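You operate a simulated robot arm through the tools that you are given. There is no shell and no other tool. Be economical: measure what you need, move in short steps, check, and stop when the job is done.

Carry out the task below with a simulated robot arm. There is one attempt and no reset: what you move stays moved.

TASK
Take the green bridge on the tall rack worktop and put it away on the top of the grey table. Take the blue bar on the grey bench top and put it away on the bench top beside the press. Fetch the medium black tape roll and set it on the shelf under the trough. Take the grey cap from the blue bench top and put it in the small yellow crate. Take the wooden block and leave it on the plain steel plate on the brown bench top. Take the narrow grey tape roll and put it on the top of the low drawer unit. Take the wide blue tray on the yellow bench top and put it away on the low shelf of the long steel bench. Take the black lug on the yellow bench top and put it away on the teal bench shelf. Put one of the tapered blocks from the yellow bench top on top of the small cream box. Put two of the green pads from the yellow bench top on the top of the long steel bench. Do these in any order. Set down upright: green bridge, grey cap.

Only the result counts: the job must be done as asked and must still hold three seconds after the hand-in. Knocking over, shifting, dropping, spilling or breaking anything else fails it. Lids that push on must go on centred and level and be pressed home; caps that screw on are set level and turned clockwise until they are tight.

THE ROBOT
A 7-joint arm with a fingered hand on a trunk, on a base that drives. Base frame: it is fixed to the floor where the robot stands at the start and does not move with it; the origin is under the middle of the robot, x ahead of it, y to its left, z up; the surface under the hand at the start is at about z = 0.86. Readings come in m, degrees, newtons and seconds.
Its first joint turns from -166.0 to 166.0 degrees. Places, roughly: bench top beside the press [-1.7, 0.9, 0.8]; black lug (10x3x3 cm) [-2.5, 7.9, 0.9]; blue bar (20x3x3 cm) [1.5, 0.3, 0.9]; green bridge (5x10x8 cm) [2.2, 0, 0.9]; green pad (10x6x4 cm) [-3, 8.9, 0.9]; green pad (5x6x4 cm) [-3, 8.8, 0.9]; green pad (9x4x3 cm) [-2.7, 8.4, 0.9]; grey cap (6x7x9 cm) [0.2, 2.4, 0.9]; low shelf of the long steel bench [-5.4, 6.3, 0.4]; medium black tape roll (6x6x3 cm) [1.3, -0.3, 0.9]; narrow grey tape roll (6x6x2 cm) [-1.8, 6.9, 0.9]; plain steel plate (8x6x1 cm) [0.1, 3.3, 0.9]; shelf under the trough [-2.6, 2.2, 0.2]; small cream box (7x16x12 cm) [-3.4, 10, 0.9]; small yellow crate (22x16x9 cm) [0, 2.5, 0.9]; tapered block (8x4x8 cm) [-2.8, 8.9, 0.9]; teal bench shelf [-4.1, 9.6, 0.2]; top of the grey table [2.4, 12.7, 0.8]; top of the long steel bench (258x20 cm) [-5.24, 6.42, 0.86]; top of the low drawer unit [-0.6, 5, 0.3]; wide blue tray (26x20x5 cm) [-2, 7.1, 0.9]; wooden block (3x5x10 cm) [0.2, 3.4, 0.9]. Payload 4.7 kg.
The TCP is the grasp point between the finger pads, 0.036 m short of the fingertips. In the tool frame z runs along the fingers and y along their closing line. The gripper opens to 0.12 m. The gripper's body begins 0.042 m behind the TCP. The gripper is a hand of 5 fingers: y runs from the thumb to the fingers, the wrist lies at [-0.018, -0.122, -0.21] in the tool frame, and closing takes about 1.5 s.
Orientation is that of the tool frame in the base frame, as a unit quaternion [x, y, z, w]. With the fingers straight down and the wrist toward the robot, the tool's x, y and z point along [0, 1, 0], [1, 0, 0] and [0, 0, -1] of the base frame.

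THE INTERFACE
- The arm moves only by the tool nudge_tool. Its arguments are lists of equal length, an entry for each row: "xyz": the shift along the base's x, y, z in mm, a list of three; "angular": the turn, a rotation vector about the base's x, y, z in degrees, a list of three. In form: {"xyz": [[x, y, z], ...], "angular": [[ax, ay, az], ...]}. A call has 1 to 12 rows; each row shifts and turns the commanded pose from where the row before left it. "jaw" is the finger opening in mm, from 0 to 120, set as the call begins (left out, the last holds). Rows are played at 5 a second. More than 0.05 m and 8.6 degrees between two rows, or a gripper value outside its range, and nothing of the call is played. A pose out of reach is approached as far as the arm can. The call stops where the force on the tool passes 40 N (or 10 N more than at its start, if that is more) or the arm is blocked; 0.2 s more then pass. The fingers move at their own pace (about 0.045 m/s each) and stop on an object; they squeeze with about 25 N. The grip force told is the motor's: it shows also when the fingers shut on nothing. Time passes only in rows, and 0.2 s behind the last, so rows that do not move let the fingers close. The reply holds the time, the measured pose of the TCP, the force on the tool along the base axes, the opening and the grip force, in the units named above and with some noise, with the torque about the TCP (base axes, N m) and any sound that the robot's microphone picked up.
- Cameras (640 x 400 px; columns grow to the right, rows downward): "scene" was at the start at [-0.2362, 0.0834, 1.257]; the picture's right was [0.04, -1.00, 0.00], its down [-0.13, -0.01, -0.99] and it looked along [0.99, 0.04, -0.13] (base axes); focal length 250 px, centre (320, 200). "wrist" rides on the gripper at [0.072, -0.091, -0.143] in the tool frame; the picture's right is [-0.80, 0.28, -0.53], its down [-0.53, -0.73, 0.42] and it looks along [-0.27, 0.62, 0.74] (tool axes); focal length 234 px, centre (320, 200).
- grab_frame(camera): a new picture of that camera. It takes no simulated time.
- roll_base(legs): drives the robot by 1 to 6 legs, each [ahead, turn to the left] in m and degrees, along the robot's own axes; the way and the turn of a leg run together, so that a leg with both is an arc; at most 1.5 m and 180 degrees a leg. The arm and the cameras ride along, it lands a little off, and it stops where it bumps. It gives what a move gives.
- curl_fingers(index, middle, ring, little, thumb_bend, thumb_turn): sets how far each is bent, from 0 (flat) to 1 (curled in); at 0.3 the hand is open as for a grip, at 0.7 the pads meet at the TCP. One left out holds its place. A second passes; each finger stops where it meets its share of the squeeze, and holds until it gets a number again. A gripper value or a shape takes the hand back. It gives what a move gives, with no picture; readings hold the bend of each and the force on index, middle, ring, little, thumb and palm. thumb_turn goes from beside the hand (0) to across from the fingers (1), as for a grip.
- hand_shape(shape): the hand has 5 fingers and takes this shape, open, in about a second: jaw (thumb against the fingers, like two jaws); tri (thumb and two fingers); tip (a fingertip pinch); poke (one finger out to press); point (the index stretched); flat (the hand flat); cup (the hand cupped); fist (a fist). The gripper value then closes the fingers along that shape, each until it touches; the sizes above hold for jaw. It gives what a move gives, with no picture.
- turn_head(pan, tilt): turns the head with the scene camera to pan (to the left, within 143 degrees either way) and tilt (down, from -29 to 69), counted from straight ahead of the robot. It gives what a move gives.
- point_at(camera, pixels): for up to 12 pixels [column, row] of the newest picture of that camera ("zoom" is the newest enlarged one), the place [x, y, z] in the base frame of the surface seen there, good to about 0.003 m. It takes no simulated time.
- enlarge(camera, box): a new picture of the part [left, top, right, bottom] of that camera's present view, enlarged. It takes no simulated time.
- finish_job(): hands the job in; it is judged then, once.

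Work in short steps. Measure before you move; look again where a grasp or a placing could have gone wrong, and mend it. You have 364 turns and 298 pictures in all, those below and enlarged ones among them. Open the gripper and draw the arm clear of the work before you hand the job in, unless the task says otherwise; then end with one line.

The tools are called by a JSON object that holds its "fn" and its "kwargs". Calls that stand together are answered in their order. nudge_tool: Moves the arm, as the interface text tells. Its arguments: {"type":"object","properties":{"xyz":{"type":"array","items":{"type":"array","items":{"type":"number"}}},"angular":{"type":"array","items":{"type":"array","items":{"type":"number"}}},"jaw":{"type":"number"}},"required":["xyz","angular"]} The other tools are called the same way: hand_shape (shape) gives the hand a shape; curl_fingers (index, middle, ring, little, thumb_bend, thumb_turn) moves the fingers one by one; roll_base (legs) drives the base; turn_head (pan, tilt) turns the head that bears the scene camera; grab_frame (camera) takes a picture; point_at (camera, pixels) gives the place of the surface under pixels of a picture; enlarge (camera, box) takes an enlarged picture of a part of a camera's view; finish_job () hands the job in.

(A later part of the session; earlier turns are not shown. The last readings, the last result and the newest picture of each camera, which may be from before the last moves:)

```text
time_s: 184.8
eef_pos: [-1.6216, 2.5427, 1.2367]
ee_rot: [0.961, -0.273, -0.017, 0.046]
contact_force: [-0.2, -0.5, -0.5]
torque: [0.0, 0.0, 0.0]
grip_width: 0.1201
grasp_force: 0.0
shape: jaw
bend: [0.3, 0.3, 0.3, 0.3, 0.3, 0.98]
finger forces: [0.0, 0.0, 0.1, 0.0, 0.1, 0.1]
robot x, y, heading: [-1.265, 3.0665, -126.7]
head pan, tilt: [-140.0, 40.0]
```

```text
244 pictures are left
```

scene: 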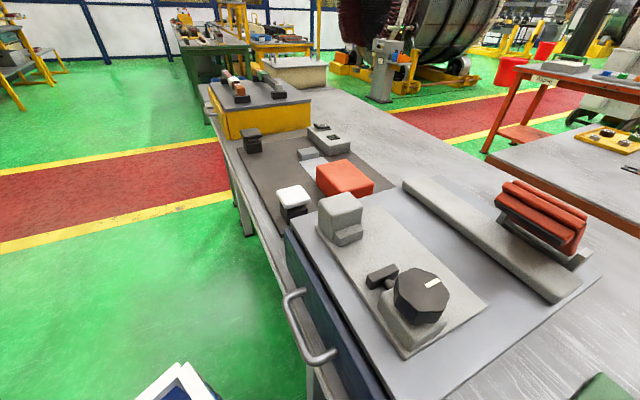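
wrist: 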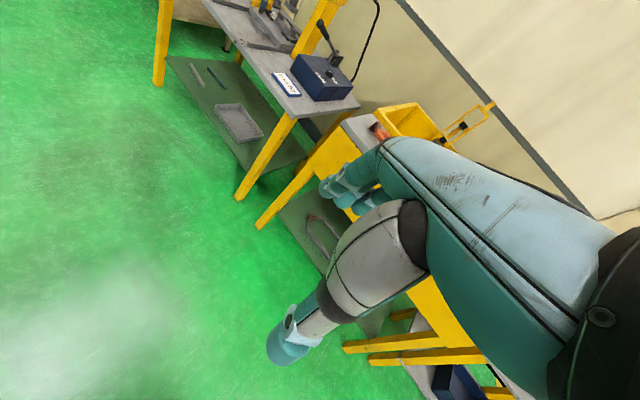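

The robot's rear corner sat too close to the long bench line behind. I drive forward away first, then go down the corridor centre.

{"fn": "roll_base", "kwargs": {"legs": [[0.45, 0], [0, 66], [0.95, 0], [0, 90]]}}

{"fn": "turn_head", "kwargs": {"pan": 0, "tilt": 20}}

{"fn": "grab_frame", "kwargs": {"camera": "scene"}}

{"fn": "turn_head", "kwargs": {"pan": 70, "tilt": 25}}

{"fn": "grab_frame", "kwargs": {"camera": "scene"}}

```text
time_s: 198.8
eef_pos: [-0.5176, 2.2126, 1.2382]
ee_rot: [0.462, 0.885, 0.042, 0.027]
contact_force: [-0.2, -0.2, 0.0]
torque: [-0.02, 0.0, 0.0]
grip_width: 0.1198
grasp_force: 0.1
shape: jaw
bend: [0.3, 0.3, 0.3, 0.3, 0.3, 0.98]
finger forces: [0.1, 0.0, 0.0, 0.0, 0.0, 0.0]
robot x, y, heading: [-1.0542, 1.8751, 30.5]
head pan, tilt: [-140.0, 40.0]
```

```text
time_s: 201.1
eef_pos: [-0.5187, 2.2141, 1.2394]
ee_rot: [0.462, 0.886, 0.042, 0.027]
contact_force: [-0.6, 0.0, 0.1]
torque: [0.04, -0.02, 0.02]
grip_width: 0.12
grasp_force: 0.0
shape: jaw
bend: [0.3, 0.3, 0.3, 0.3, 0.3, 0.98]
finger forces: [0.1, 0.1, 0.1, 0.1, 0.0, 0.1]
robot x, y, heading: [-1.0515, 1.8736, 31.1]
head pan, tilt: [0.0, 20.0]
```

```text
243 pictures are left
```

scene: 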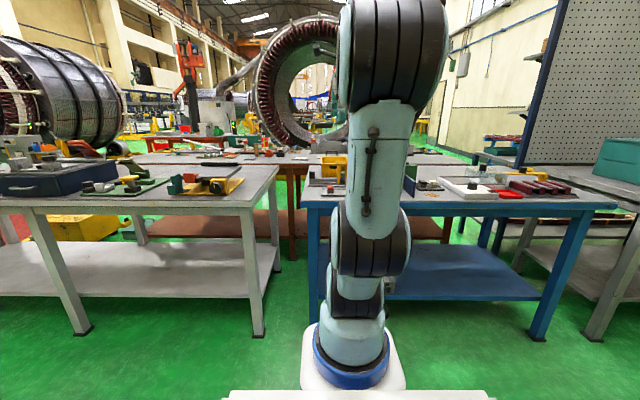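

```text
time_s: 202.5
eef_pos: [-0.5173, 2.2133, 1.2384]
ee_rot: [0.461, 0.886, 0.042, 0.027]
contact_force: [-0.3, 0.2, -0.1]
torque: [-0.01, 0.01, -0.02]
grip_width: 0.1197
grasp_force: 0.1
shape: jaw
bend: [0.3, 0.3, 0.3, 0.3, 0.3, 0.98]
finger forces: [0.0, 0.0, 0.0, 0.0, 0.0, 0.0]
robot x, y, heading: [-1.05, 1.8746, 30.6]
head pan, tilt: [70.0, 25.0]
```

```text
242 pictures are left
```

scene: 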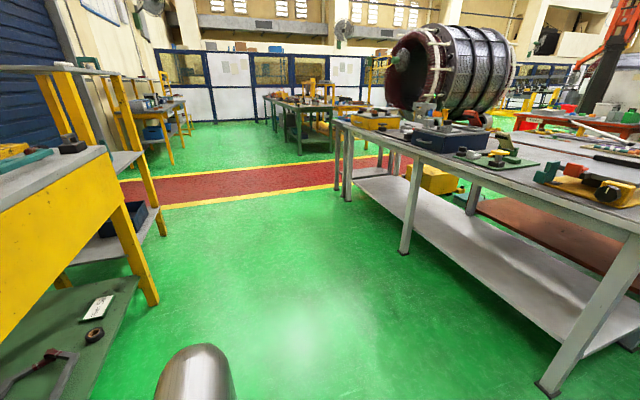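

In front of the blue bench; the tool got slightly tilted by the bump. I correct the tilt, drive 0.3 ahead, and view the bench top from the wrist camera.

{"fn": "nudge_tool", "kwargs": {"xyz": [[0, 0, 20], [0, 0, 20]], "angular": [[-2.8, 5, 0], [0, 0, 0]]}}

{"fn": "roll_base", "kwargs": {"legs": [[0.28, 0]]}}

{"fn": "turn_head", "kwargs": {"pan": 0, "tilt": 25}}

{"fn": "grab_frame", "kwargs": {"camera": "wrist"}}

{"fn": "grab_frame", "kwargs": {"camera": "scene"}}

```text
time_s: 203.1
eef_pos: [-0.5179, 2.214, 1.2778]
ee_rot: [0.462, 0.887, 0.0, -0.001]
contact_force: [0.0, 0.2, 0.2]
torque: [-0.01, 0.02, 0.01]
grip_width: 0.1196
grasp_force: 0.1
shape: jaw
bend: [0.3, 0.3, 0.3, 0.3, 0.3, 0.98]
finger forces: [0.0, 0.1, 0.1, 0.0, 0.1, 0.0]
robot x, y, heading: [-1.0535, 1.8741, 31.1]
head pan, tilt: [70.0, 25.0]
```

```text
time_s: 205.0
eef_pos: [-0.28, 2.3573, 1.277]
ee_rot: [0.461, 0.887, 0.0, 0.0]
contact_force: [0.5, 0.2, 0.6]
torque: [0.01, 0.03, -0.03]
grip_width: 0.1198
grasp_force: 0.1
shape: jaw
bend: [0.3, 0.3, 0.3, 0.3, 0.3, 0.98]
finger forces: [0.1, 0.0, 0.0, 0.1, 0.0, 0.0]
robot x, y, heading: [-0.8157, 2.0136, 31.2]
head pan, tilt: [70.0, 25.0]
```

```text
time_s: 206.4
eef_pos: [-0.2794, 2.3577, 1.2772]
ee_rot: [0.461, 0.888, 0.001, -0.001]
contact_force: [-0.1, -1.2, 0.5]
torque: [-0.02, -0.02, -0.01]
grip_width: 0.1198
grasp_force: 0.1
shape: jaw
bend: [0.3, 0.3, 0.3, 0.3, 0.3, 0.98]
finger forces: [0.0, 0.1, 0.0, 0.0, 0.1, 0.1]
robot x, y, heading: [-0.8098, 2.0178, 30.9]
head pan, tilt: [0.0, 25.0]
```

```text
241 pictures are left
```

wrist: 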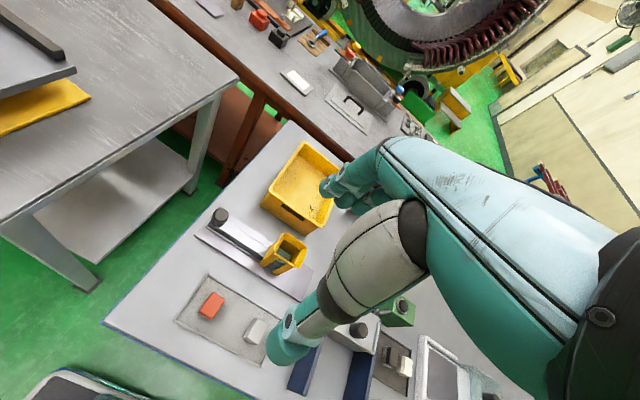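

```text
240 pictures are left
```

scene: 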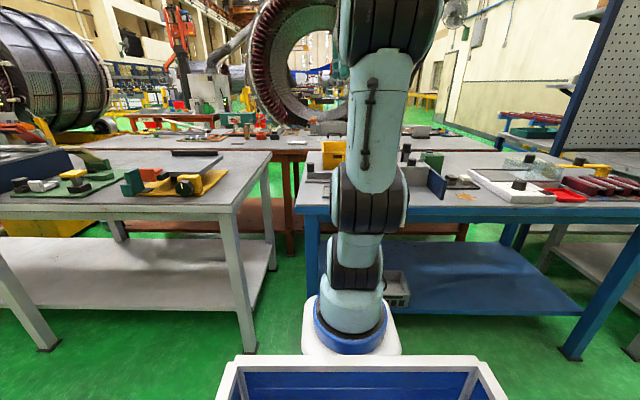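

The yellow crate is at wrist (303,190). I enlarge the scene around the bench's right part to find the grey cap.

{"fn": "enlarge", "kwargs": {"camera": "scene", "box": [300, 110, 640, 230]}}

{"fn": "enlarge", "kwargs": {"camera": "wrist", "box": [180, 120, 480, 400]}}

{"fn": "point_at", "kwargs": {"camera": "wrist", "pixels": [[305, 190], [265, 205], [310, 145], [325, 215], [295, 230], [390, 360], [355, 335], [400, 310], [220, 215], [285, 255]]}}

```text
1.88 times, centred on (470, 170) of scene
```

zoom: 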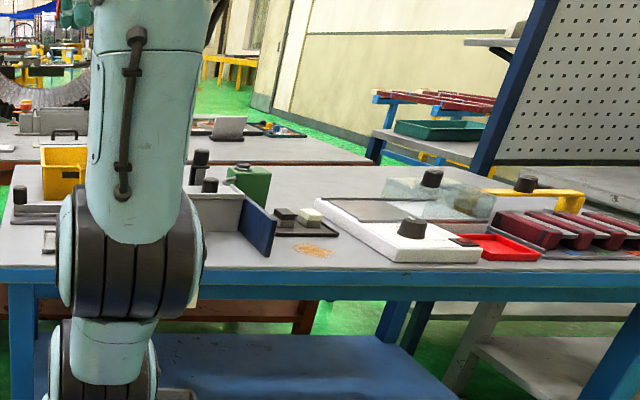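

```text
1.43 times, centred on (330, 260) of wrist
```

zoom: 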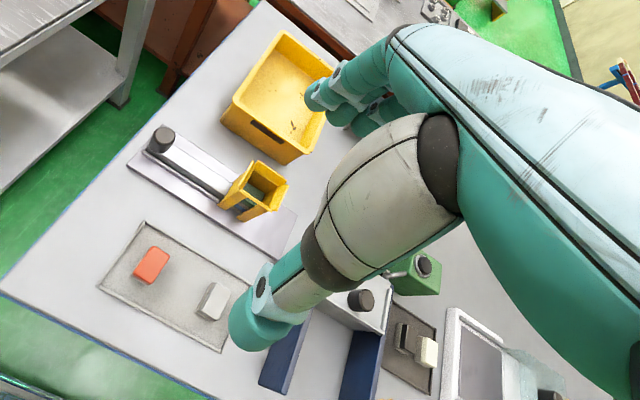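

```text
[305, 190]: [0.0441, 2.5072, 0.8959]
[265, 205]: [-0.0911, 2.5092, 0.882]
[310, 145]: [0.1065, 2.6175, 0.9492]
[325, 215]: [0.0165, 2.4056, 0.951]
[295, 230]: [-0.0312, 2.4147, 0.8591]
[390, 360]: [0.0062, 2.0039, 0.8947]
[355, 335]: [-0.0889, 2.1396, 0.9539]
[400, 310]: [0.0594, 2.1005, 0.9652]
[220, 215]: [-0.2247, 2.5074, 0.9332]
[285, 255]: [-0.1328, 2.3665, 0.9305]
```

The crate's floor is at ~(0.03,2.51). The cap is hidden behind the hand, so I shift the hand ~0.27 m to the right.

{"fn": "nudge_tool", "kwargs": {"xyz": [[23, -40, 0], [23, -40, 0], [23, -40, 0], [23, -40, 0], [23, -40, 0], [23, -40, 0]], "angular": [[0, 0, 0], [0, 0, 0], [0, 0, 0], [0, 0, 0], [0, 0, 0], [0, 0, 0]]}}

{"fn": "grab_frame", "kwargs": {"camera": "wrist"}}

```text
time_s: 207.8
eef_pos: [-0.1418, 2.117, 1.2766]
ee_rot: [0.461, 0.887, 0.001, 0.0]
contact_force: [-0.7, -1.0, 1.2]
torque: [-0.06, -0.06, 0.03]
grip_width: 0.1201
grasp_force: 0.1
shape: jaw
bend: [0.3, 0.3, 0.3, 0.3, 0.3, 0.98]
finger forces: [0.1, 0.0, 0.0, 0.0, 0.0, 0.0]
robot x, y, heading: [-0.8111, 2.0186, 30.9]
head pan, tilt: [0.0, 25.0]
```

```text
237 pictures are left
```

wrist: 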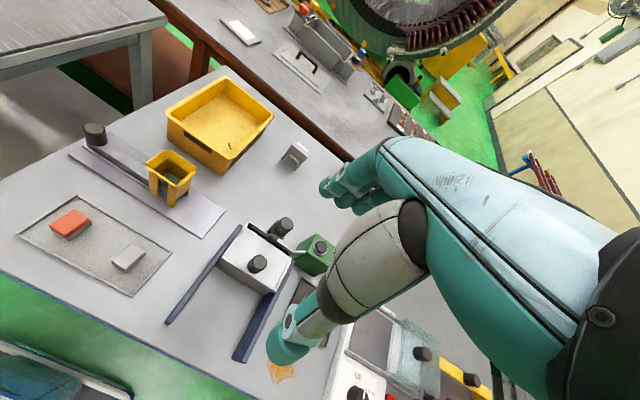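

The grey cap is at wrist (296,155). I zoom on it and measure.

{"fn": "enlarge", "kwargs": {"camera": "wrist", "box": [150, 60, 350, 220]}}

{"fn": "point_at", "kwargs": {"camera": "wrist", "pixels": [[298, 148], [290, 152], [304, 154], [293, 162], [288, 158], [220, 115], [280, 220], [320, 250], [200, 165], [250, 160]]}}

```text
2.50 times, centred on (250, 140) of wrist
```

zoom: 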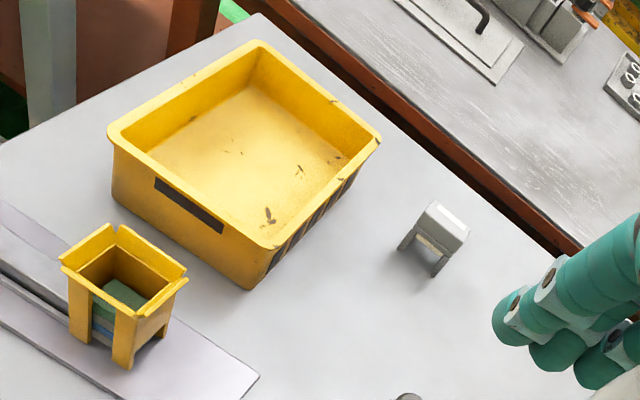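

```text
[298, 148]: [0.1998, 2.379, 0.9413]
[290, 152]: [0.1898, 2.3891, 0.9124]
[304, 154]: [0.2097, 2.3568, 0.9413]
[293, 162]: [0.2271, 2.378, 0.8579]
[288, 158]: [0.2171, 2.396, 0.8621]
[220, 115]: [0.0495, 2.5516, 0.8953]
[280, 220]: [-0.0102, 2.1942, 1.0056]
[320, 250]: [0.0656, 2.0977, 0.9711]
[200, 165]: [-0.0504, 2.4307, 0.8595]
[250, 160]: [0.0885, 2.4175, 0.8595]
```

Cap: top z 0.941, centre ≈(0.205,2.372), opening faces near/far. I lower to z 1.12, go over it with −5° yaw.

{"fn": "nudge_tool", "kwargs": {"xyz": [[0, 0, -45], [0, 0, -45], [0, 0, -45], [38, 28, 0], [38, 28, 0], [38, 28, 0], [38, 28, 0], [38, 28, 0], [38, 28, 0], [38, 28, 0], [40, 29, 0], [40, 29, 0]], "angular": [[0, 0, -1], [0, 0, -1], [0, 0, -1], [0, 0, -1], [0, 0, -1], [0, 0, 0], [0, 0, 0], [0, 0, 0], [0, 0, 0], [0, 0, 0], [0, 0, 0], [0, 0, 0]], "jaw": 110}}

{"fn": "grab_frame", "kwargs": {"camera": "wrist"}}

```text
time_s: 210.4
eef_pos: [0.2078, 2.3728, 1.1436]
ee_rot: [0.499, 0.866, 0.001, 0.0]
contact_force: [-0.2, -0.4, 1.3]
torque: [-0.01, -0.02, 0.02]
grip_width: 0.1101
grasp_force: 0.0
shape: jaw
bend: [0.28, 0.32, 0.3, 0.31, 0.36, 0.98]
finger forces: [0.0, 0.1, 0.1, 0.0, 0.1, 0.0]
robot x, y, heading: [-0.8128, 2.0193, 30.9]
head pan, tilt: [0.0, 25.0]
```

```text
235 pictures are left
```

wrist: 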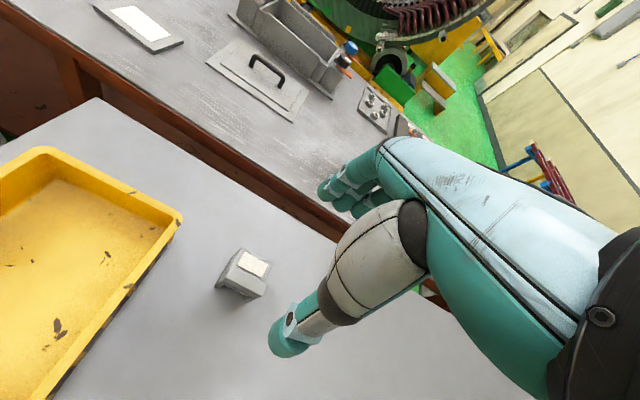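

I refine the cap's pose from this view.

{"fn": "enlarge", "kwargs": {"camera": "wrist", "box": [200, 230, 300, 310]}}

{"fn": "point_at", "kwargs": {"camera": "wrist", "pixels": [[243, 250], [270, 261], [259, 282], [232, 272], [220, 285], [252, 266], [245, 292]]}}

```text
5.00 times, centred on (250, 270) of wrist
```

zoom: 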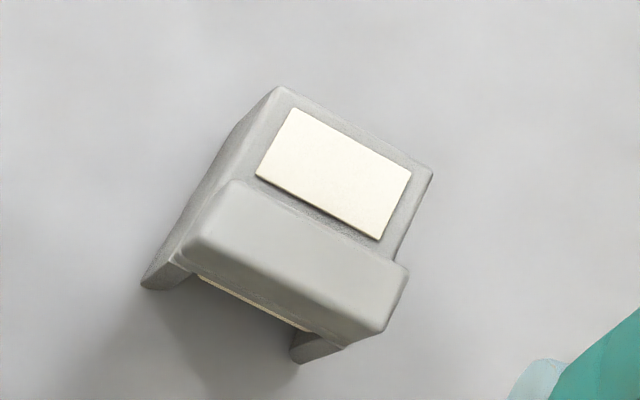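

```text
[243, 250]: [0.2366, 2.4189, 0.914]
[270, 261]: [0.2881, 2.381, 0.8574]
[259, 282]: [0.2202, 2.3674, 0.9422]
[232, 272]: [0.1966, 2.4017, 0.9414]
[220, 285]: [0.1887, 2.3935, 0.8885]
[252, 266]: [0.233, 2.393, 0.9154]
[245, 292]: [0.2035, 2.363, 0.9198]
```

I measure a few more interior points on the cap to get its centre and axis.

{"fn": "point_at", "kwargs": {"camera": "zoom", "pixels": [[195, 240], [285, 100], [422, 175], [382, 320], [235, 190], [395, 270], [300, 260], [345, 170], [150, 283], [310, 355]]}}

```text
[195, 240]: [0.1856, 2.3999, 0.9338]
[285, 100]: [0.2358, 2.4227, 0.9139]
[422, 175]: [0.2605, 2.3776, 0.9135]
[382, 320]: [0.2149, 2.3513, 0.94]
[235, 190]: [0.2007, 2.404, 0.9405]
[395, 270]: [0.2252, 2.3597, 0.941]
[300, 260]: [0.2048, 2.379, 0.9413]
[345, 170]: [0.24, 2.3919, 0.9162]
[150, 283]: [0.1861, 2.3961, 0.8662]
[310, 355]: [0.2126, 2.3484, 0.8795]
```

The cap's solid side plates face left/right, so I'll grip across them: I retract the arm, drive 0.15 closer, then yaw the hand +90°.

{"fn": "nudge_tool", "kwargs": {"xyz": [[-43, -25, 0], [-43, -25, 0], [-43, -25, 0], [-35, -15, 0]], "angular": [[0, 0, 0], [0, 0, 0], [0, 0, 0], [0, 0, 0]], "jaw": 100}}

{"fn": "roll_base", "kwargs": {"legs": [[0.16, 0]]}}

{"fn": "nudge_tool", "kwargs": {"xyz": [[0, 0, 0], [0, 0, 0], [0, 0, 0], [0, 0, 0], [0, 0, 0], [0, 0, 0], [0, 0, 0], [0, 0, 0], [0, 0, 0], [0, 0, 0], [0, 0, 0]], "angular": [[0, 0, 8], [0, 0, 8], [0, 0, 8], [0, 0, 8], [0, 0, 8], [0, 0, 8], [0, 0, 8], [0, 0, 8], [0, 0, 8], [0, 0, 8], [0, 0, 8]]}}

{"fn": "grab_frame", "kwargs": {"camera": "wrist"}}

{"fn": "grab_frame", "kwargs": {"camera": "scene"}}

```text
time_s: 211.4
eef_pos: [0.0419, 2.2831, 1.1401]
ee_rot: [0.499, 0.866, 0.0, -0.001]
contact_force: [0.6, 0.6, -1.5]
torque: [0.04, 0.05, 0.02]
grip_width: 0.1004
grasp_force: 0.1
shape: jaw
bend: [0.26, 0.33, 0.32, 0.32, 0.48, 0.99]
finger forces: [0.0, 0.0, 0.0, 0.0, 0.0, 0.0]
robot x, y, heading: [-0.8159, 2.0147, 30.7]
head pan, tilt: [0.0, 25.0]
```

```text
time_s: 212.8
eef_pos: [0.1788, 2.3645, 1.1408]
ee_rot: [0.5, 0.866, 0.001, -0.001]
contact_force: [0.3, -0.4, -0.6]
torque: [0.03, -0.01, 0.02]
grip_width: 0.1002
grasp_force: 0.0
shape: jaw
bend: [0.26, 0.33, 0.32, 0.32, 0.48, 0.99]
finger forces: [0.0, 0.1, 0.0, 0.1, 0.1, 0.0]
robot x, y, heading: [-0.6773, 2.1001, 30.9]
head pan, tilt: [0.0, 25.0]
```

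```text
time_s: 215.2
eef_pos: [0.1791, 2.3626, 1.1408]
ee_rot: [-0.244, 0.97, -0.001, 0.0]
contact_force: [-0.3, -0.1, 0.4]
torque: [0.03, -0.04, -0.02]
grip_width: 0.1003
grasp_force: 0.2
shape: jaw
bend: [0.26, 0.33, 0.32, 0.32, 0.48, 0.99]
finger forces: [0.0, 0.1, 0.0, 0.0, 0.1, 0.1]
robot x, y, heading: [-0.6726, 2.0974, 31.0]
head pan, tilt: [0.0, 25.0]
```

```text
233 pictures are left
```

wrist: 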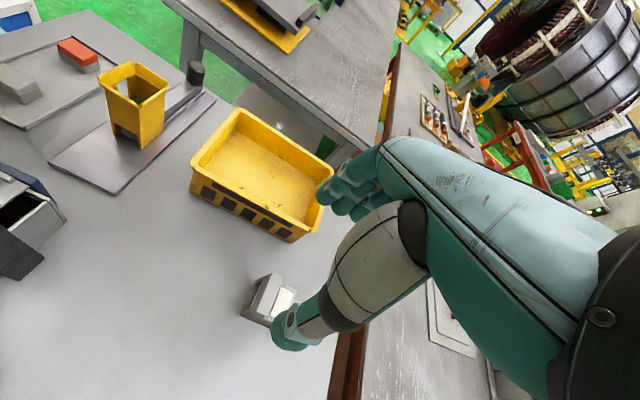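

```text
232 pictures are left
```

scene: 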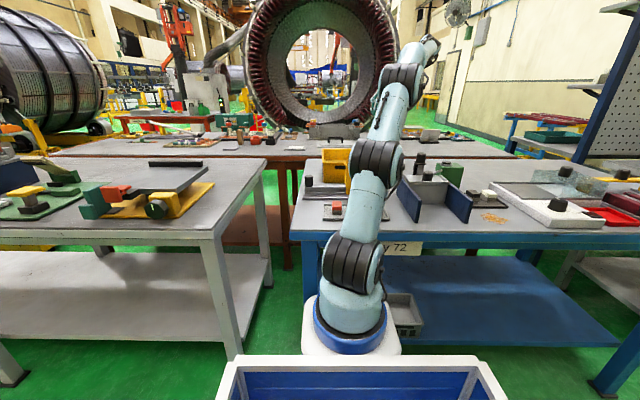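

Yaw is 118°. I measure the crate's wall near the cap and crate interior corners before descending.

{"fn": "point_at", "kwargs": {"camera": "wrist", "pixels": [[292, 243], [315, 190], [193, 190], [240, 110], [325, 170], [305, 230], [255, 165], [265, 300], [270, 190], [240, 150]]}}

```text
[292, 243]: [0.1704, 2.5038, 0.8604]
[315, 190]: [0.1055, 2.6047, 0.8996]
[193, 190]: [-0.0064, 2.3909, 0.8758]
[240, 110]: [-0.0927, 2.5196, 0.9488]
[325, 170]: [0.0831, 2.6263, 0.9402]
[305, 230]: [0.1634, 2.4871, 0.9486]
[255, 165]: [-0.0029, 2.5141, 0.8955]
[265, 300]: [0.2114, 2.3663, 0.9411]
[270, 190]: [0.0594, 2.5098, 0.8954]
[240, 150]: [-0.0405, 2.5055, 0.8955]
```

Crate wall is 11 cm away; clear. I center over the cap and descend to TCP z≈0.906.

{"fn": "nudge_tool", "kwargs": {"xyz": [[45, 20, 0], [0, 5, -45], [0, 0, -45], [0, 0, -45], [0, 0, -30]], "angular": [[0, 0, 0], [0, 0, 0], [0, 0, 0], [0, 0, 0], [0, 0, 0]]}}

{"fn": "grab_frame", "kwargs": {"camera": "wrist"}}

```text
time_s: 216.4
eef_pos: [0.2117, 2.388, 0.9632]
ee_rot: [-0.243, 0.97, 0.0, 0.0]
contact_force: [0.0, 0.1, -0.1]
torque: [-0.03, -0.07, -0.06]
grip_width: 0.0999
grasp_force: 0.0
shape: jaw
bend: [0.26, 0.33, 0.32, 0.32, 0.48, 0.99]
finger forces: [0.1, 0.2, 0.0, 0.0, 0.0, 0.1]
out of reach, approached as far as the arm can: row 1
robot x, y, heading: [-0.6763, 2.1025, 31.1]
head pan, tilt: [0.0, 25.0]
```

```text
231 pictures are left
```

wrist: 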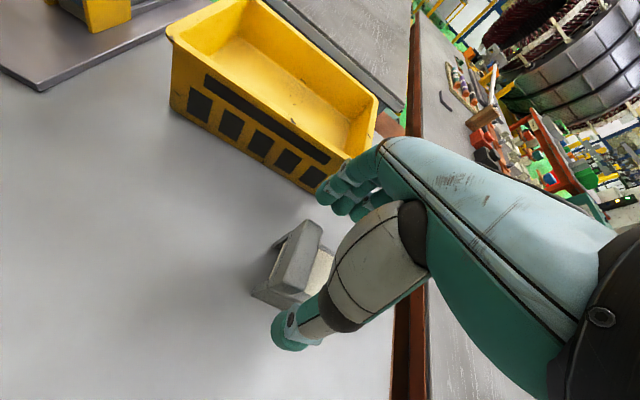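

Nearly centred. I shift 12 mm ahead, lower 57 mm and close.

{"fn": "nudge_tool", "kwargs": {"xyz": [[11, -1, 0], [0, 0, -25], [0, 0, -20], [0, 0, -12]], "angular": [[0, 0, 0], [0, 0, 0], [0, 0, 0], [0, 0, 0]]}}

{"fn": "nudge_tool", "kwargs": {"xyz": [[0, 0, 0], [0, 0, 0], [0, 0, 0], [0, 0, 0], [0, 0, 0], [0, 0, 0], [0, 0, 0]], "angular": [[0, 0, 0], [0, 0, 0], [0, 0, 0], [0, 0, 0], [0, 0, 0], [0, 0, 0], [0, 0, 0]], "jaw": 0}}

{"fn": "grab_frame", "kwargs": {"camera": "wrist"}}

```text
time_s: 217.4
eef_pos: [0.2223, 2.3872, 0.9063]
ee_rot: [-0.243, 0.97, 0.0, -0.001]
contact_force: [0.1, 0.1, -0.3]
torque: [0.0, 0.0, 0.03]
grip_width: 0.1
grasp_force: 0.0
shape: jaw
bend: [0.26, 0.33, 0.32, 0.32, 0.48, 0.99]
finger forces: [0.1, 0.0, 0.0, 0.0, 0.0, 0.1]
robot x, y, heading: [-0.6765, 2.0989, 31.2]
head pan, tilt: [0.0, 25.0]
```

```text
time_s: 219.0
eef_pos: [0.2234, 2.3883, 0.9062]
ee_rot: [-0.243, 0.97, 0.0, -0.001]
contact_force: [-0.4, 0.4, 0.4]
torque: [0.0, 0.0, -0.02]
grip_width: 0.0545
grasp_force: 24.8
shape: jaw
bend: [0.74, 0.47, 0.45, 0.46, 0.72, 1.0]
finger forces: [12.4, 6.9, 2.9, 0.0, 22.0, 0.0]
robot x, y, heading: [-0.672, 2.1006, 31.1]
head pan, tilt: [0.0, 25.0]
```

```text
230 pictures are left
```

wrist: 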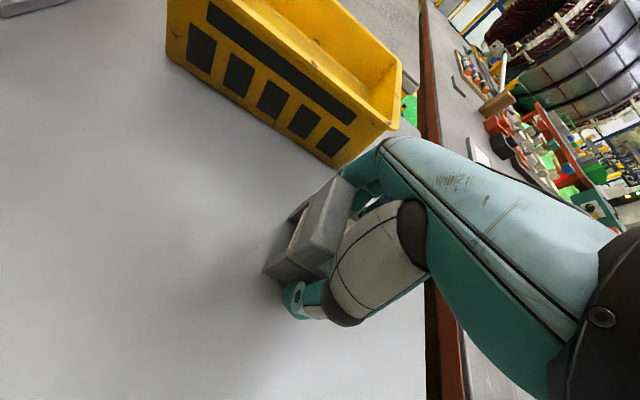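

Firm grip. I lift to z 1.04, carry to above the crate centre (0.037,2.506), and look.

{"fn": "nudge_tool", "kwargs": {"xyz": [[0, 0, 30], [0, 0, 45], [0, 0, 45], [0, 0, 30], [-37, 24, 0], [-37, 24, 0], [-37, 24, 0], [-38, 23, 0], [-37, 23, 0]], "angular": [[0, 0, 0], [0, 0, 0], [0, 0, 0], [0, 0, 0], [0, 0, 0], [0, 0, 0], [0, 0, 0], [0, 0, 0], [0, 0, 0]]}}

{"fn": "grab_frame", "kwargs": {"camera": "wrist"}}

{"fn": "enlarge", "kwargs": {"camera": "scene", "box": [280, 90, 480, 240]}}

```text
time_s: 221.0
eef_pos: [0.0387, 2.5057, 1.0574]
ee_rot: [-0.242, 0.97, 0.0, -0.001]
contact_force: [0.5, -0.1, -2.4]
torque: [0.02, 0.07, -0.02]
grip_width: 0.0545
grasp_force: 24.9
shape: jaw
bend: [0.74, 0.47, 0.45, 0.46, 0.72, 1.0]
finger forces: [12.6, 7.0, 3.0, 0.1, 22.3, 0.1]
robot x, y, heading: [-0.6767, 2.103, 30.8]
head pan, tilt: [0.0, 25.0]
```

```text
229 pictures are left
```

wrist: 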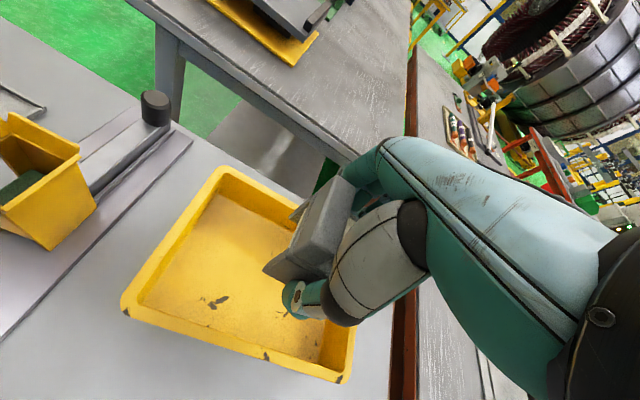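

```text
2.67 times, centred on (380, 165) of scene
```

zoom: 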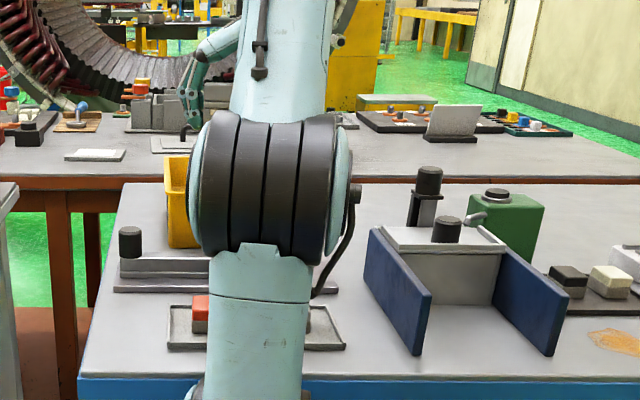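

The cap is over the crate. I lower 109 mm, then check force.

{"fn": "nudge_tool", "kwargs": {"xyz": [[0, 0, -40], [0, 0, -40], [0, 0, -20], [0, 0, -9]], "angular": [[0, 0, 0], [0, 0, 0], [0, 0, 0], [0, 0, 0]]}}

{"fn": "grab_frame", "kwargs": {"camera": "wrist"}}

```text
time_s: 222.0
eef_pos: [0.0371, 2.5058, 0.9465]
ee_rot: [-0.242, 0.97, -0.001, 0.0]
contact_force: [0.0, -0.4, -1.2]
torque: [0.0, -0.03, -0.01]
grip_width: 0.0543
grasp_force: 25.0
shape: jaw
bend: [0.74, 0.47, 0.45, 0.46, 0.72, 1.0]
finger forces: [12.6, 6.9, 2.9, 0.1, 22.3, 0.1]
robot x, y, heading: [-0.6775, 2.0997, 30.9]
head pan, tilt: [0.0, 25.0]
```

```text
227 pictures are left
```

wrist: 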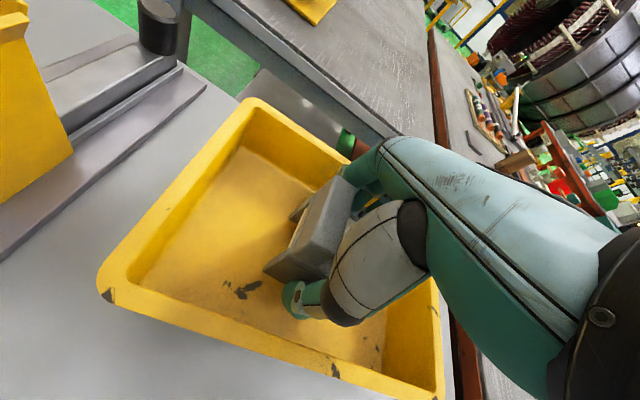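

I lower 3 mm more, open to 75 and rise.

{"fn": "nudge_tool", "kwargs": {"xyz": [[0, 0, -2], [0, 0, -1], [0, 0, 0]], "angular": [[0, 0, 0], [0, 0, 0], [0, 0, 0]]}}

{"fn": "nudge_tool", "kwargs": {"xyz": [[0, 0, 0], [0, 0, 0], [0, 0, 0], [0, 0, 0], [0, 0, 20], [0, 0, 40], [0, 0, 45], [0, 0, 45], [0, 0, 30]], "angular": [[0, 0, 0], [0, 0, 0], [0, 0, 0], [0, 0, 0], [0, 0, 0], [0, 0, 0], [0, 0, 0], [0, 0, 0], [0, 0, 0]], "jaw": 74}}

{"fn": "grab_frame", "kwargs": {"camera": "wrist"}}

```text
time_s: 222.8
eef_pos: [0.0374, 2.5055, 0.9443]
ee_rot: [-0.243, 0.97, -0.001, -0.001]
contact_force: [-0.9, 0.7, -1.8]
torque: [0.03, -0.03, -0.03]
grip_width: 0.0543
grasp_force: 25.4
shape: jaw
bend: [0.74, 0.47, 0.45, 0.46, 0.72, 1.0]
finger forces: [12.6, 6.9, 2.9, 0.0, 22.2, 0.0]
robot x, y, heading: [-0.6764, 2.1024, 31.1]
head pan, tilt: [0.0, 25.0]
```

```text
time_s: 224.8
eef_pos: [0.0363, 2.5066, 1.1252]
ee_rot: [-0.242, 0.97, 0.0, -0.002]
contact_force: [0.8, -0.4, -1.0]
torque: [-0.04, 0.02, 0.0]
grip_width: 0.0738
grasp_force: 0.1
shape: jaw
bend: [0.28, 0.4, 0.37, 0.44, 0.65, 1.0]
finger forces: [0.0, 0.1, 0.0, 0.0, 0.0, 0.1]
robot x, y, heading: [-0.6734, 2.0971, 30.6]
head pan, tilt: [0.0, 25.0]
```

```text
226 pictures are left
```

wrist: 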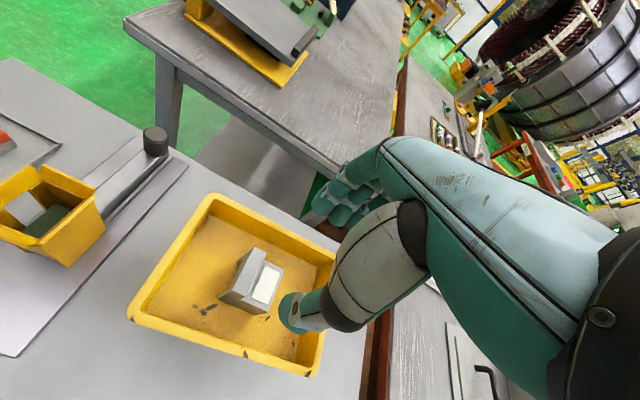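

The cap stands upright in the crate. Now I look for the wooden block and plate on the brown bench.

{"fn": "turn_head", "kwargs": {"pan": 25, "tilt": 15}}

{"fn": "enlarge", "kwargs": {"camera": "scene", "box": [140, 100, 460, 300]}}

{"fn": "point_at", "kwargs": {"camera": "zoom", "pixels": [[60, 110], [120, 120], [180, 110], [300, 110], [100, 130], [250, 130], [380, 120], [200, 145], [330, 160]]}}

```text
time_s: 225.7
eef_pos: [0.0372, 2.507, 1.1257]
ee_rot: [-0.243, 0.97, 0.0, -0.001]
contact_force: [-0.2, 0.0, 0.6]
torque: [0.02, -0.02, -0.01]
grip_width: 0.0733
grasp_force: 0.0
shape: jaw
bend: [0.28, 0.4, 0.37, 0.44, 0.65, 1.0]
finger forces: [0.1, 0.0, 0.0, 0.1, 0.0, 0.1]
robot x, y, heading: [-0.673, 2.0972, 31.1]
head pan, tilt: [25.0, 15.0]
```

```text
2.00 times, centred on (300, 200) of scene
```

zoom: 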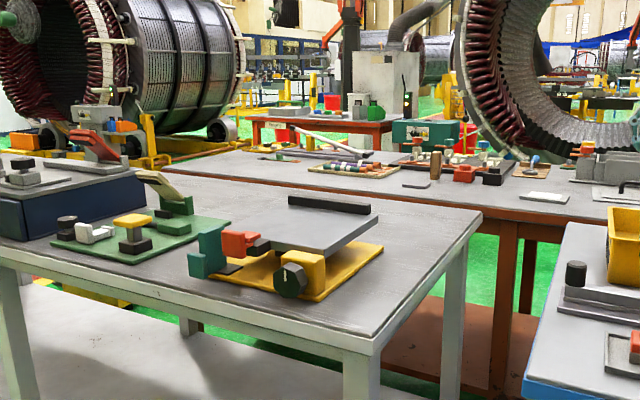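

```text
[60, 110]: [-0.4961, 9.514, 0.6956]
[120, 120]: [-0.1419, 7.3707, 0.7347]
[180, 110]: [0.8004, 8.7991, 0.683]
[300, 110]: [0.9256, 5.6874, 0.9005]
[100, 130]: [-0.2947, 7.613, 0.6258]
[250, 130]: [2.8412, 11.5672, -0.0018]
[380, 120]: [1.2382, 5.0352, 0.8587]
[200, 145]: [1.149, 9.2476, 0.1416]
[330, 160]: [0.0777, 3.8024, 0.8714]
```

The block stands at zoom (435,166), the plate at (416,184). I measure these and the bench edges.

{"fn": "point_at", "kwargs": {"camera": "zoom", "pixels": [[435, 160], [435, 178], [416, 184], [403, 187], [430, 187], [405, 205], [560, 230], [545, 197], [480, 215], [465, 232], [560, 290], [463, 175]]}}

{"fn": "enlarge", "kwargs": {"camera": "scene", "box": [320, 160, 430, 220]}}

```text
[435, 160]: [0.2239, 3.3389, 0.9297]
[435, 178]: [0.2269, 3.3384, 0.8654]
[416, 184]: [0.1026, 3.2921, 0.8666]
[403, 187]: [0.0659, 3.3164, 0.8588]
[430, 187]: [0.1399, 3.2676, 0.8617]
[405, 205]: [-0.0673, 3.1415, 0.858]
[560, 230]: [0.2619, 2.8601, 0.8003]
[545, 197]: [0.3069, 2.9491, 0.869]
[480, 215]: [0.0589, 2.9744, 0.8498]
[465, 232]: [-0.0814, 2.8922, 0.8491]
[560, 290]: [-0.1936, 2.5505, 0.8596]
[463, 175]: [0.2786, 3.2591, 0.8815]
```

```text
5.82 times, centred on (375, 190) of scene
```

zoom: 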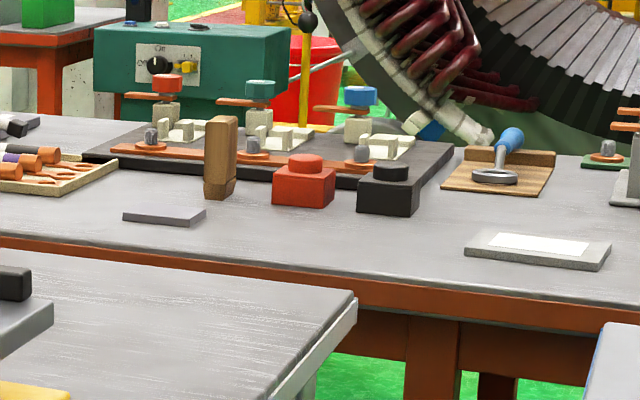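

Block at (0.23,3.345), plate at (0.103,3.29); not reachable from this corridor. I'll fold the hand back, go around by the red walkway to the brown bench's far side.

{"fn": "nudge_tool", "kwargs": {"xyz": [[-20, -12, 40], [-20, -12, 40], [-20, -12, 40], [-20, -12, 0], [-20, -12, 0], [-20, -12, 0], [-20, -12, 0], [0, 0, 0], [0, 0, 0], [0, 0, 0], [0, 0, 0]], "angular": [[0, 0, -8], [0, 0, -8], [0, 0, -8], [0, 0, -8], [0, 0, -8], [0, 0, -8], [0, 0, -8], [0, 0, -8], [0, 0, -8], [0, 0, -8], [0, 0, -8]], "jaw": 120}}

{"fn": "roll_base", "kwargs": {"legs": [[-0.4, 0], [0, 90], [1.2, 0], [1.1, 0]]}}

{"fn": "turn_head", "kwargs": {"pan": -60, "tilt": 15}}

{"fn": "grab_frame", "kwargs": {"camera": "scene"}}

{"fn": "turn_head", "kwargs": {"pan": 0, "tilt": 10}}

{"fn": "grab_frame", "kwargs": {"camera": "scene"}}

```text
time_s: 228.1
eef_pos: [-0.1025, 2.4225, 1.2444]
ee_rot: [0.5, 0.866, 0.0, 0.0]
contact_force: [0.3, 0.0, -0.9]
torque: [0.0, -0.01, 0.03]
grip_width: 0.1196
grasp_force: 0.1
shape: jaw
bend: [0.3, 0.3, 0.3, 0.3, 0.3, 0.98]
finger forces: [0.0, 0.1, 0.1, 0.0, 0.0, 0.1]
robot x, y, heading: [-0.6736, 2.099, 30.8]
head pan, tilt: [25.0, 15.0]
```

```text
time_s: 245.5
eef_pos: [-2.5512, 4.464, 1.2442]
ee_rot: [-0.265, 0.964, -0.001, -0.001]
contact_force: [0.3, 0.2, -0.1]
torque: [0.0, 0.0, 0.01]
grip_width: 0.1196
grasp_force: 0.0
shape: jaw
bend: [0.3, 0.3, 0.3, 0.3, 0.3, 0.98]
finger forces: [0.1, 0.0, 0.0, 0.0, 0.0, 0.0]
robot x, y, heading: [-2.2205, 3.8941, 121.9]
head pan, tilt: [25.0, 15.0]
```

```text
time_s: 247.1
eef_pos: [-2.5519, 4.4642, 1.2443]
ee_rot: [-0.265, 0.964, 0.0, -0.001]
contact_force: [-1.0, 0.3, -0.7]
torque: [0.01, -0.01, 0.04]
grip_width: 0.1198
grasp_force: 0.0
shape: jaw
bend: [0.3, 0.3, 0.3, 0.3, 0.3, 0.98]
finger forces: [0.0, 0.0, 0.1, 0.0, 0.0, 0.1]
robot x, y, heading: [-2.219, 3.894, 121.6]
head pan, tilt: [-60.0, 15.0]
```

```text
223 pictures are left
```

scene: 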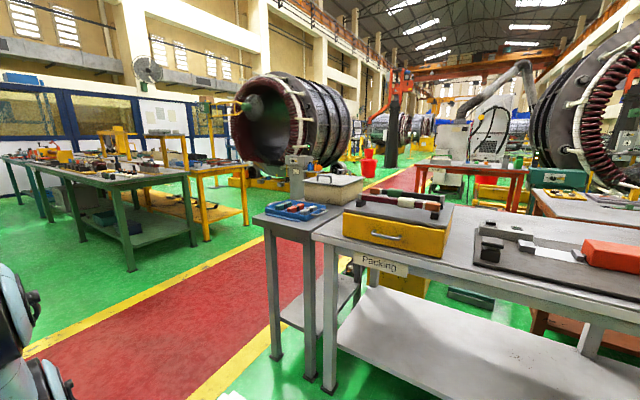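

```text
time_s: 248.4
eef_pos: [-2.5516, 4.4633, 1.243]
ee_rot: [-0.266, 0.964, 0.0, -0.001]
contact_force: [-0.3, -0.4, 0.3]
torque: [0.04, 0.0, -0.01]
grip_width: 0.1196
grasp_force: 0.1
shape: jaw
bend: [0.3, 0.3, 0.3, 0.3, 0.3, 0.98]
finger forces: [0.1, 0.0, 0.1, 0.0, 0.0, 0.0]
robot x, y, heading: [-2.2203, 3.8956, 121.6]
head pan, tilt: [0.0, 10.0]
```

```text
222 pictures are left
```

scene: 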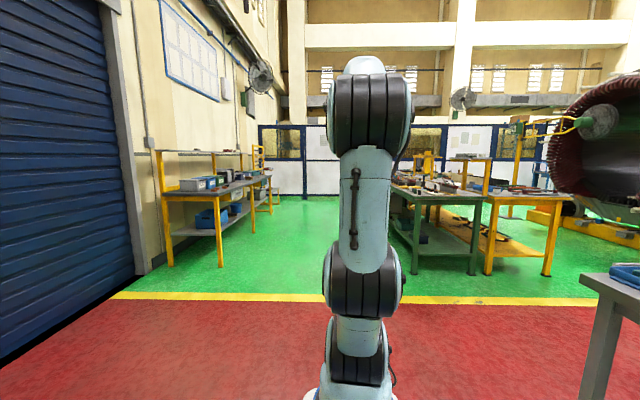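

I measure the walkway bounds from the right-looking view.

{"fn": "turn_head", "kwargs": {"pan": -70, "tilt": 20}}

{"fn": "grab_frame", "kwargs": {"camera": "scene"}}

{"fn": "point_at", "kwargs": {"camera": "scene", "pixels": [[240, 318], [305, 355], [100, 250], [270, 240], [220, 190], [190, 190], [480, 150], [430, 150], [400, 130], [330, 160], [500, 235]]}}

```text
time_s: 249.8
eef_pos: [-2.5525, 4.4637, 1.2448]
ee_rot: [-0.266, 0.964, 0.0, -0.001]
contact_force: [-0.2, -0.2, 0.2]
torque: [0.0, 0.03, 0.0]
grip_width: 0.1197
grasp_force: 0.1
shape: jaw
bend: [0.3, 0.3, 0.3, 0.3, 0.3, 0.98]
finger forces: [0.0, 0.0, 0.1, 0.1, 0.0, 0.0]
robot x, y, heading: [-2.2204, 3.8951, 121.6]
head pan, tilt: [-70.0, 20.0]
```

```text
221 pictures are left
```

scene: 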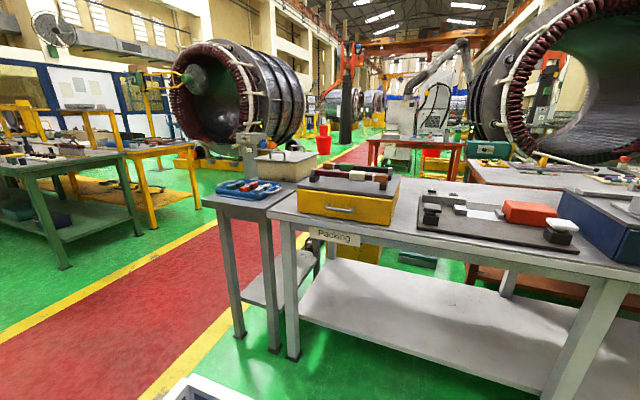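

```text
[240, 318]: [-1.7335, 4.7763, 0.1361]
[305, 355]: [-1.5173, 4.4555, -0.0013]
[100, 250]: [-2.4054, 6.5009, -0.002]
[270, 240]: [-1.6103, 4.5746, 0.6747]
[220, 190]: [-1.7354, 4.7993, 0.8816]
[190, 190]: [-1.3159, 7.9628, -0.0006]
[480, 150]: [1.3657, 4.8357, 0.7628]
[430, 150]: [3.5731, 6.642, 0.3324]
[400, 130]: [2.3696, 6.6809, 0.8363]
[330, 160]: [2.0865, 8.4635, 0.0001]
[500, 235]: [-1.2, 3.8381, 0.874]
```

Walkway spans s −5.44…−7.1 (1.7 m). I drive to its middle, turn right, and go 1.5 m along, then look.

{"fn": "roll_base", "kwargs": {"legs": [[1.2, -1.5], [0, -90], [1.5, 0], [0.6, 0]]}}

{"fn": "turn_head", "kwargs": {"pan": -45, "tilt": 18}}

{"fn": "grab_frame", "kwargs": {"camera": "scene"}}

{"fn": "turn_head", "kwargs": {"pan": 50, "tilt": 18}}

{"fn": "grab_frame", "kwargs": {"camera": "scene"}}

```text
time_s: 269.7
eef_pos: [-0.4853, 6.3101, 1.2449]
ee_rot: [0.502, 0.865, 0.001, 0.0]
contact_force: [0.6, 1.1, 0.0]
torque: [0.02, -0.02, -0.04]
grip_width: 0.1196
grasp_force: 0.1
shape: jaw
bend: [0.3, 0.3, 0.3, 0.3, 0.3, 0.98]
finger forces: [0.0, 0.0, 0.0, 0.1, 0.1, 0.1]
robot x, y, heading: [-1.0566, 5.9899, 30.5]
head pan, tilt: [-70.0, 20.0]
```

```text
time_s: 270.6
eef_pos: [-0.4857, 6.3107, 1.2443]
ee_rot: [0.503, 0.864, 0.001, -0.001]
contact_force: [1.6, 0.3, 0.5]
torque: [0.04, -0.05, -0.01]
grip_width: 0.1198
grasp_force: 0.1
shape: jaw
bend: [0.3, 0.3, 0.3, 0.3, 0.3, 0.98]
finger forces: [0.0, 0.1, 0.0, 0.0, 0.1, 0.0]
robot x, y, heading: [-1.0554, 5.9921, 30.4]
head pan, tilt: [-45.0, 18.0]
```

```text
220 pictures are left
```

scene: 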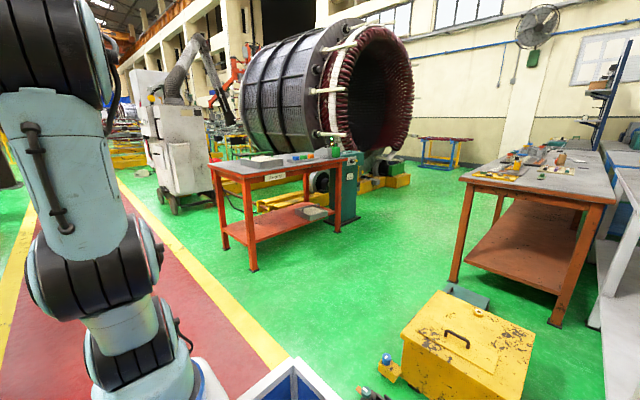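

```text
time_s: 272.3
eef_pos: [-0.484, 6.309, 1.2446]
ee_rot: [0.503, 0.865, 0.0, -0.001]
contact_force: [0.3, 0.6, -0.8]
torque: [-0.01, -0.03, 0.02]
grip_width: 0.1196
grasp_force: 0.0
shape: jaw
bend: [0.3, 0.3, 0.3, 0.3, 0.3, 0.98]
finger forces: [0.0, 0.0, 0.0, 0.0, 0.0, 0.0]
robot x, y, heading: [-1.0552, 5.992, 30.6]
head pan, tilt: [50.0, 18.0]
```

```text
219 pictures are left
```

scene: 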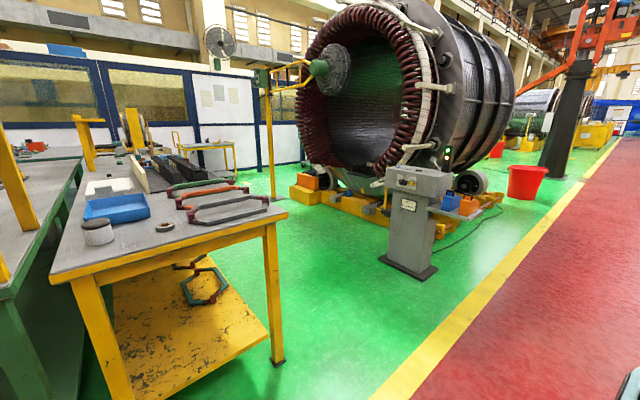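

I see the yellow bench (tray, grey tape) on the left and a route past the red table behind the brown bench. I measure the right-hand route.

{"fn": "turn_head", "kwargs": {"pan": -55, "tilt": 18}}

{"fn": "grab_frame", "kwargs": {"camera": "scene"}}

{"fn": "point_at", "kwargs": {"camera": "scene", "pixels": [[310, 265], [395, 225], [510, 275], [610, 318], [545, 185], [650, 200], [520, 320], [515, 285], [505, 160], [600, 205], [460, 200], [425, 210]]}}

{"fn": "enlarge", "kwargs": {"camera": "scene", "box": [440, 100, 640, 225]}}

```text
time_s: 274.1
eef_pos: [-0.4845, 6.3099, 1.2444]
ee_rot: [0.503, 0.864, 0.0, 0.0]
contact_force: [0.3, -0.5, 0.9]
torque: [-0.02, -0.01, -0.01]
grip_width: 0.1196
grasp_force: 0.0
shape: jaw
bend: [0.3, 0.3, 0.3, 0.3, 0.3, 0.98]
finger forces: [0.0, 0.0, 0.1, 0.0, 0.0, 0.0]
robot x, y, heading: [-1.0579, 5.9896, 30.5]
head pan, tilt: [-55.0, 18.0]
```

```text
218 pictures are left
```

scene: 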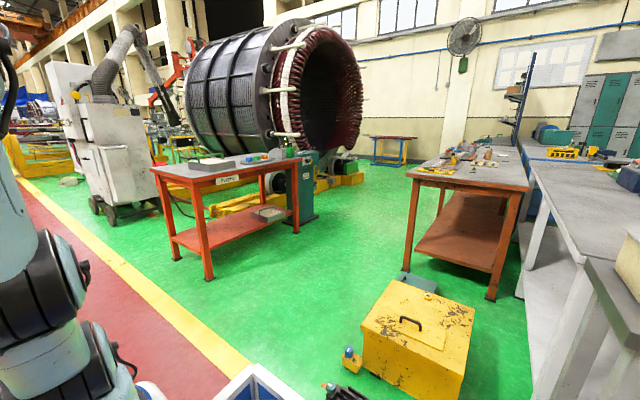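

```text
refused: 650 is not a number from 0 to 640
```

```text
3.20 times, centred on (540, 162) of scene
```

zoom: 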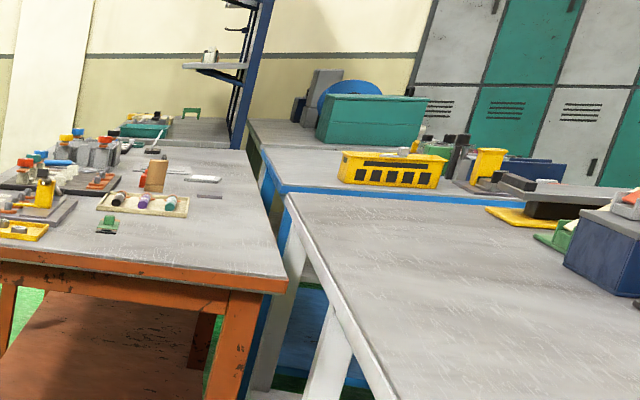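

{"fn": "point_at", "kwargs": {"camera": "scene", "pixels": [[295, 232], [395, 270], [490, 298], [413, 168], [527, 188], [208, 280], [410, 340], [362, 182], [440, 150], [330, 205], [430, 275], [355, 365]]}}

{"fn": "point_at", "kwargs": {"camera": "zoom", "pixels": [[155, 175], [210, 196], [190, 112], [200, 135], [140, 205], [110, 225], [10, 250], [280, 280], [20, 175], [215, 65]]}}

```text
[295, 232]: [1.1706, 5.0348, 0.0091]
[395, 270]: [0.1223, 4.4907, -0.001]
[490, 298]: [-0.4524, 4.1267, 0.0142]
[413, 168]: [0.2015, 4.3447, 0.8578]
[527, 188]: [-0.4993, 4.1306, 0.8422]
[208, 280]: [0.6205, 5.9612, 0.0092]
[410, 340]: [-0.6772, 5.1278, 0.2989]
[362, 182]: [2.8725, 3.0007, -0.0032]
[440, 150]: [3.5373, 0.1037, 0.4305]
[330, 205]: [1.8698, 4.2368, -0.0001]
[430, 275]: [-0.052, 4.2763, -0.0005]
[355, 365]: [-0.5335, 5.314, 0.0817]
```

```text
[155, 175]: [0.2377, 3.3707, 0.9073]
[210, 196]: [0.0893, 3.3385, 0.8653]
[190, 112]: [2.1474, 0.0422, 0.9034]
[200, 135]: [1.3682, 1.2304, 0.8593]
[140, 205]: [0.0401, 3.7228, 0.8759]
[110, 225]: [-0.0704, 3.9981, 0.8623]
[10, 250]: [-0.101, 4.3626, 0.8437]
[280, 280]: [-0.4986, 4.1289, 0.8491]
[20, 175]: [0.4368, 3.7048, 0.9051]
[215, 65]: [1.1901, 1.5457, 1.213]
```

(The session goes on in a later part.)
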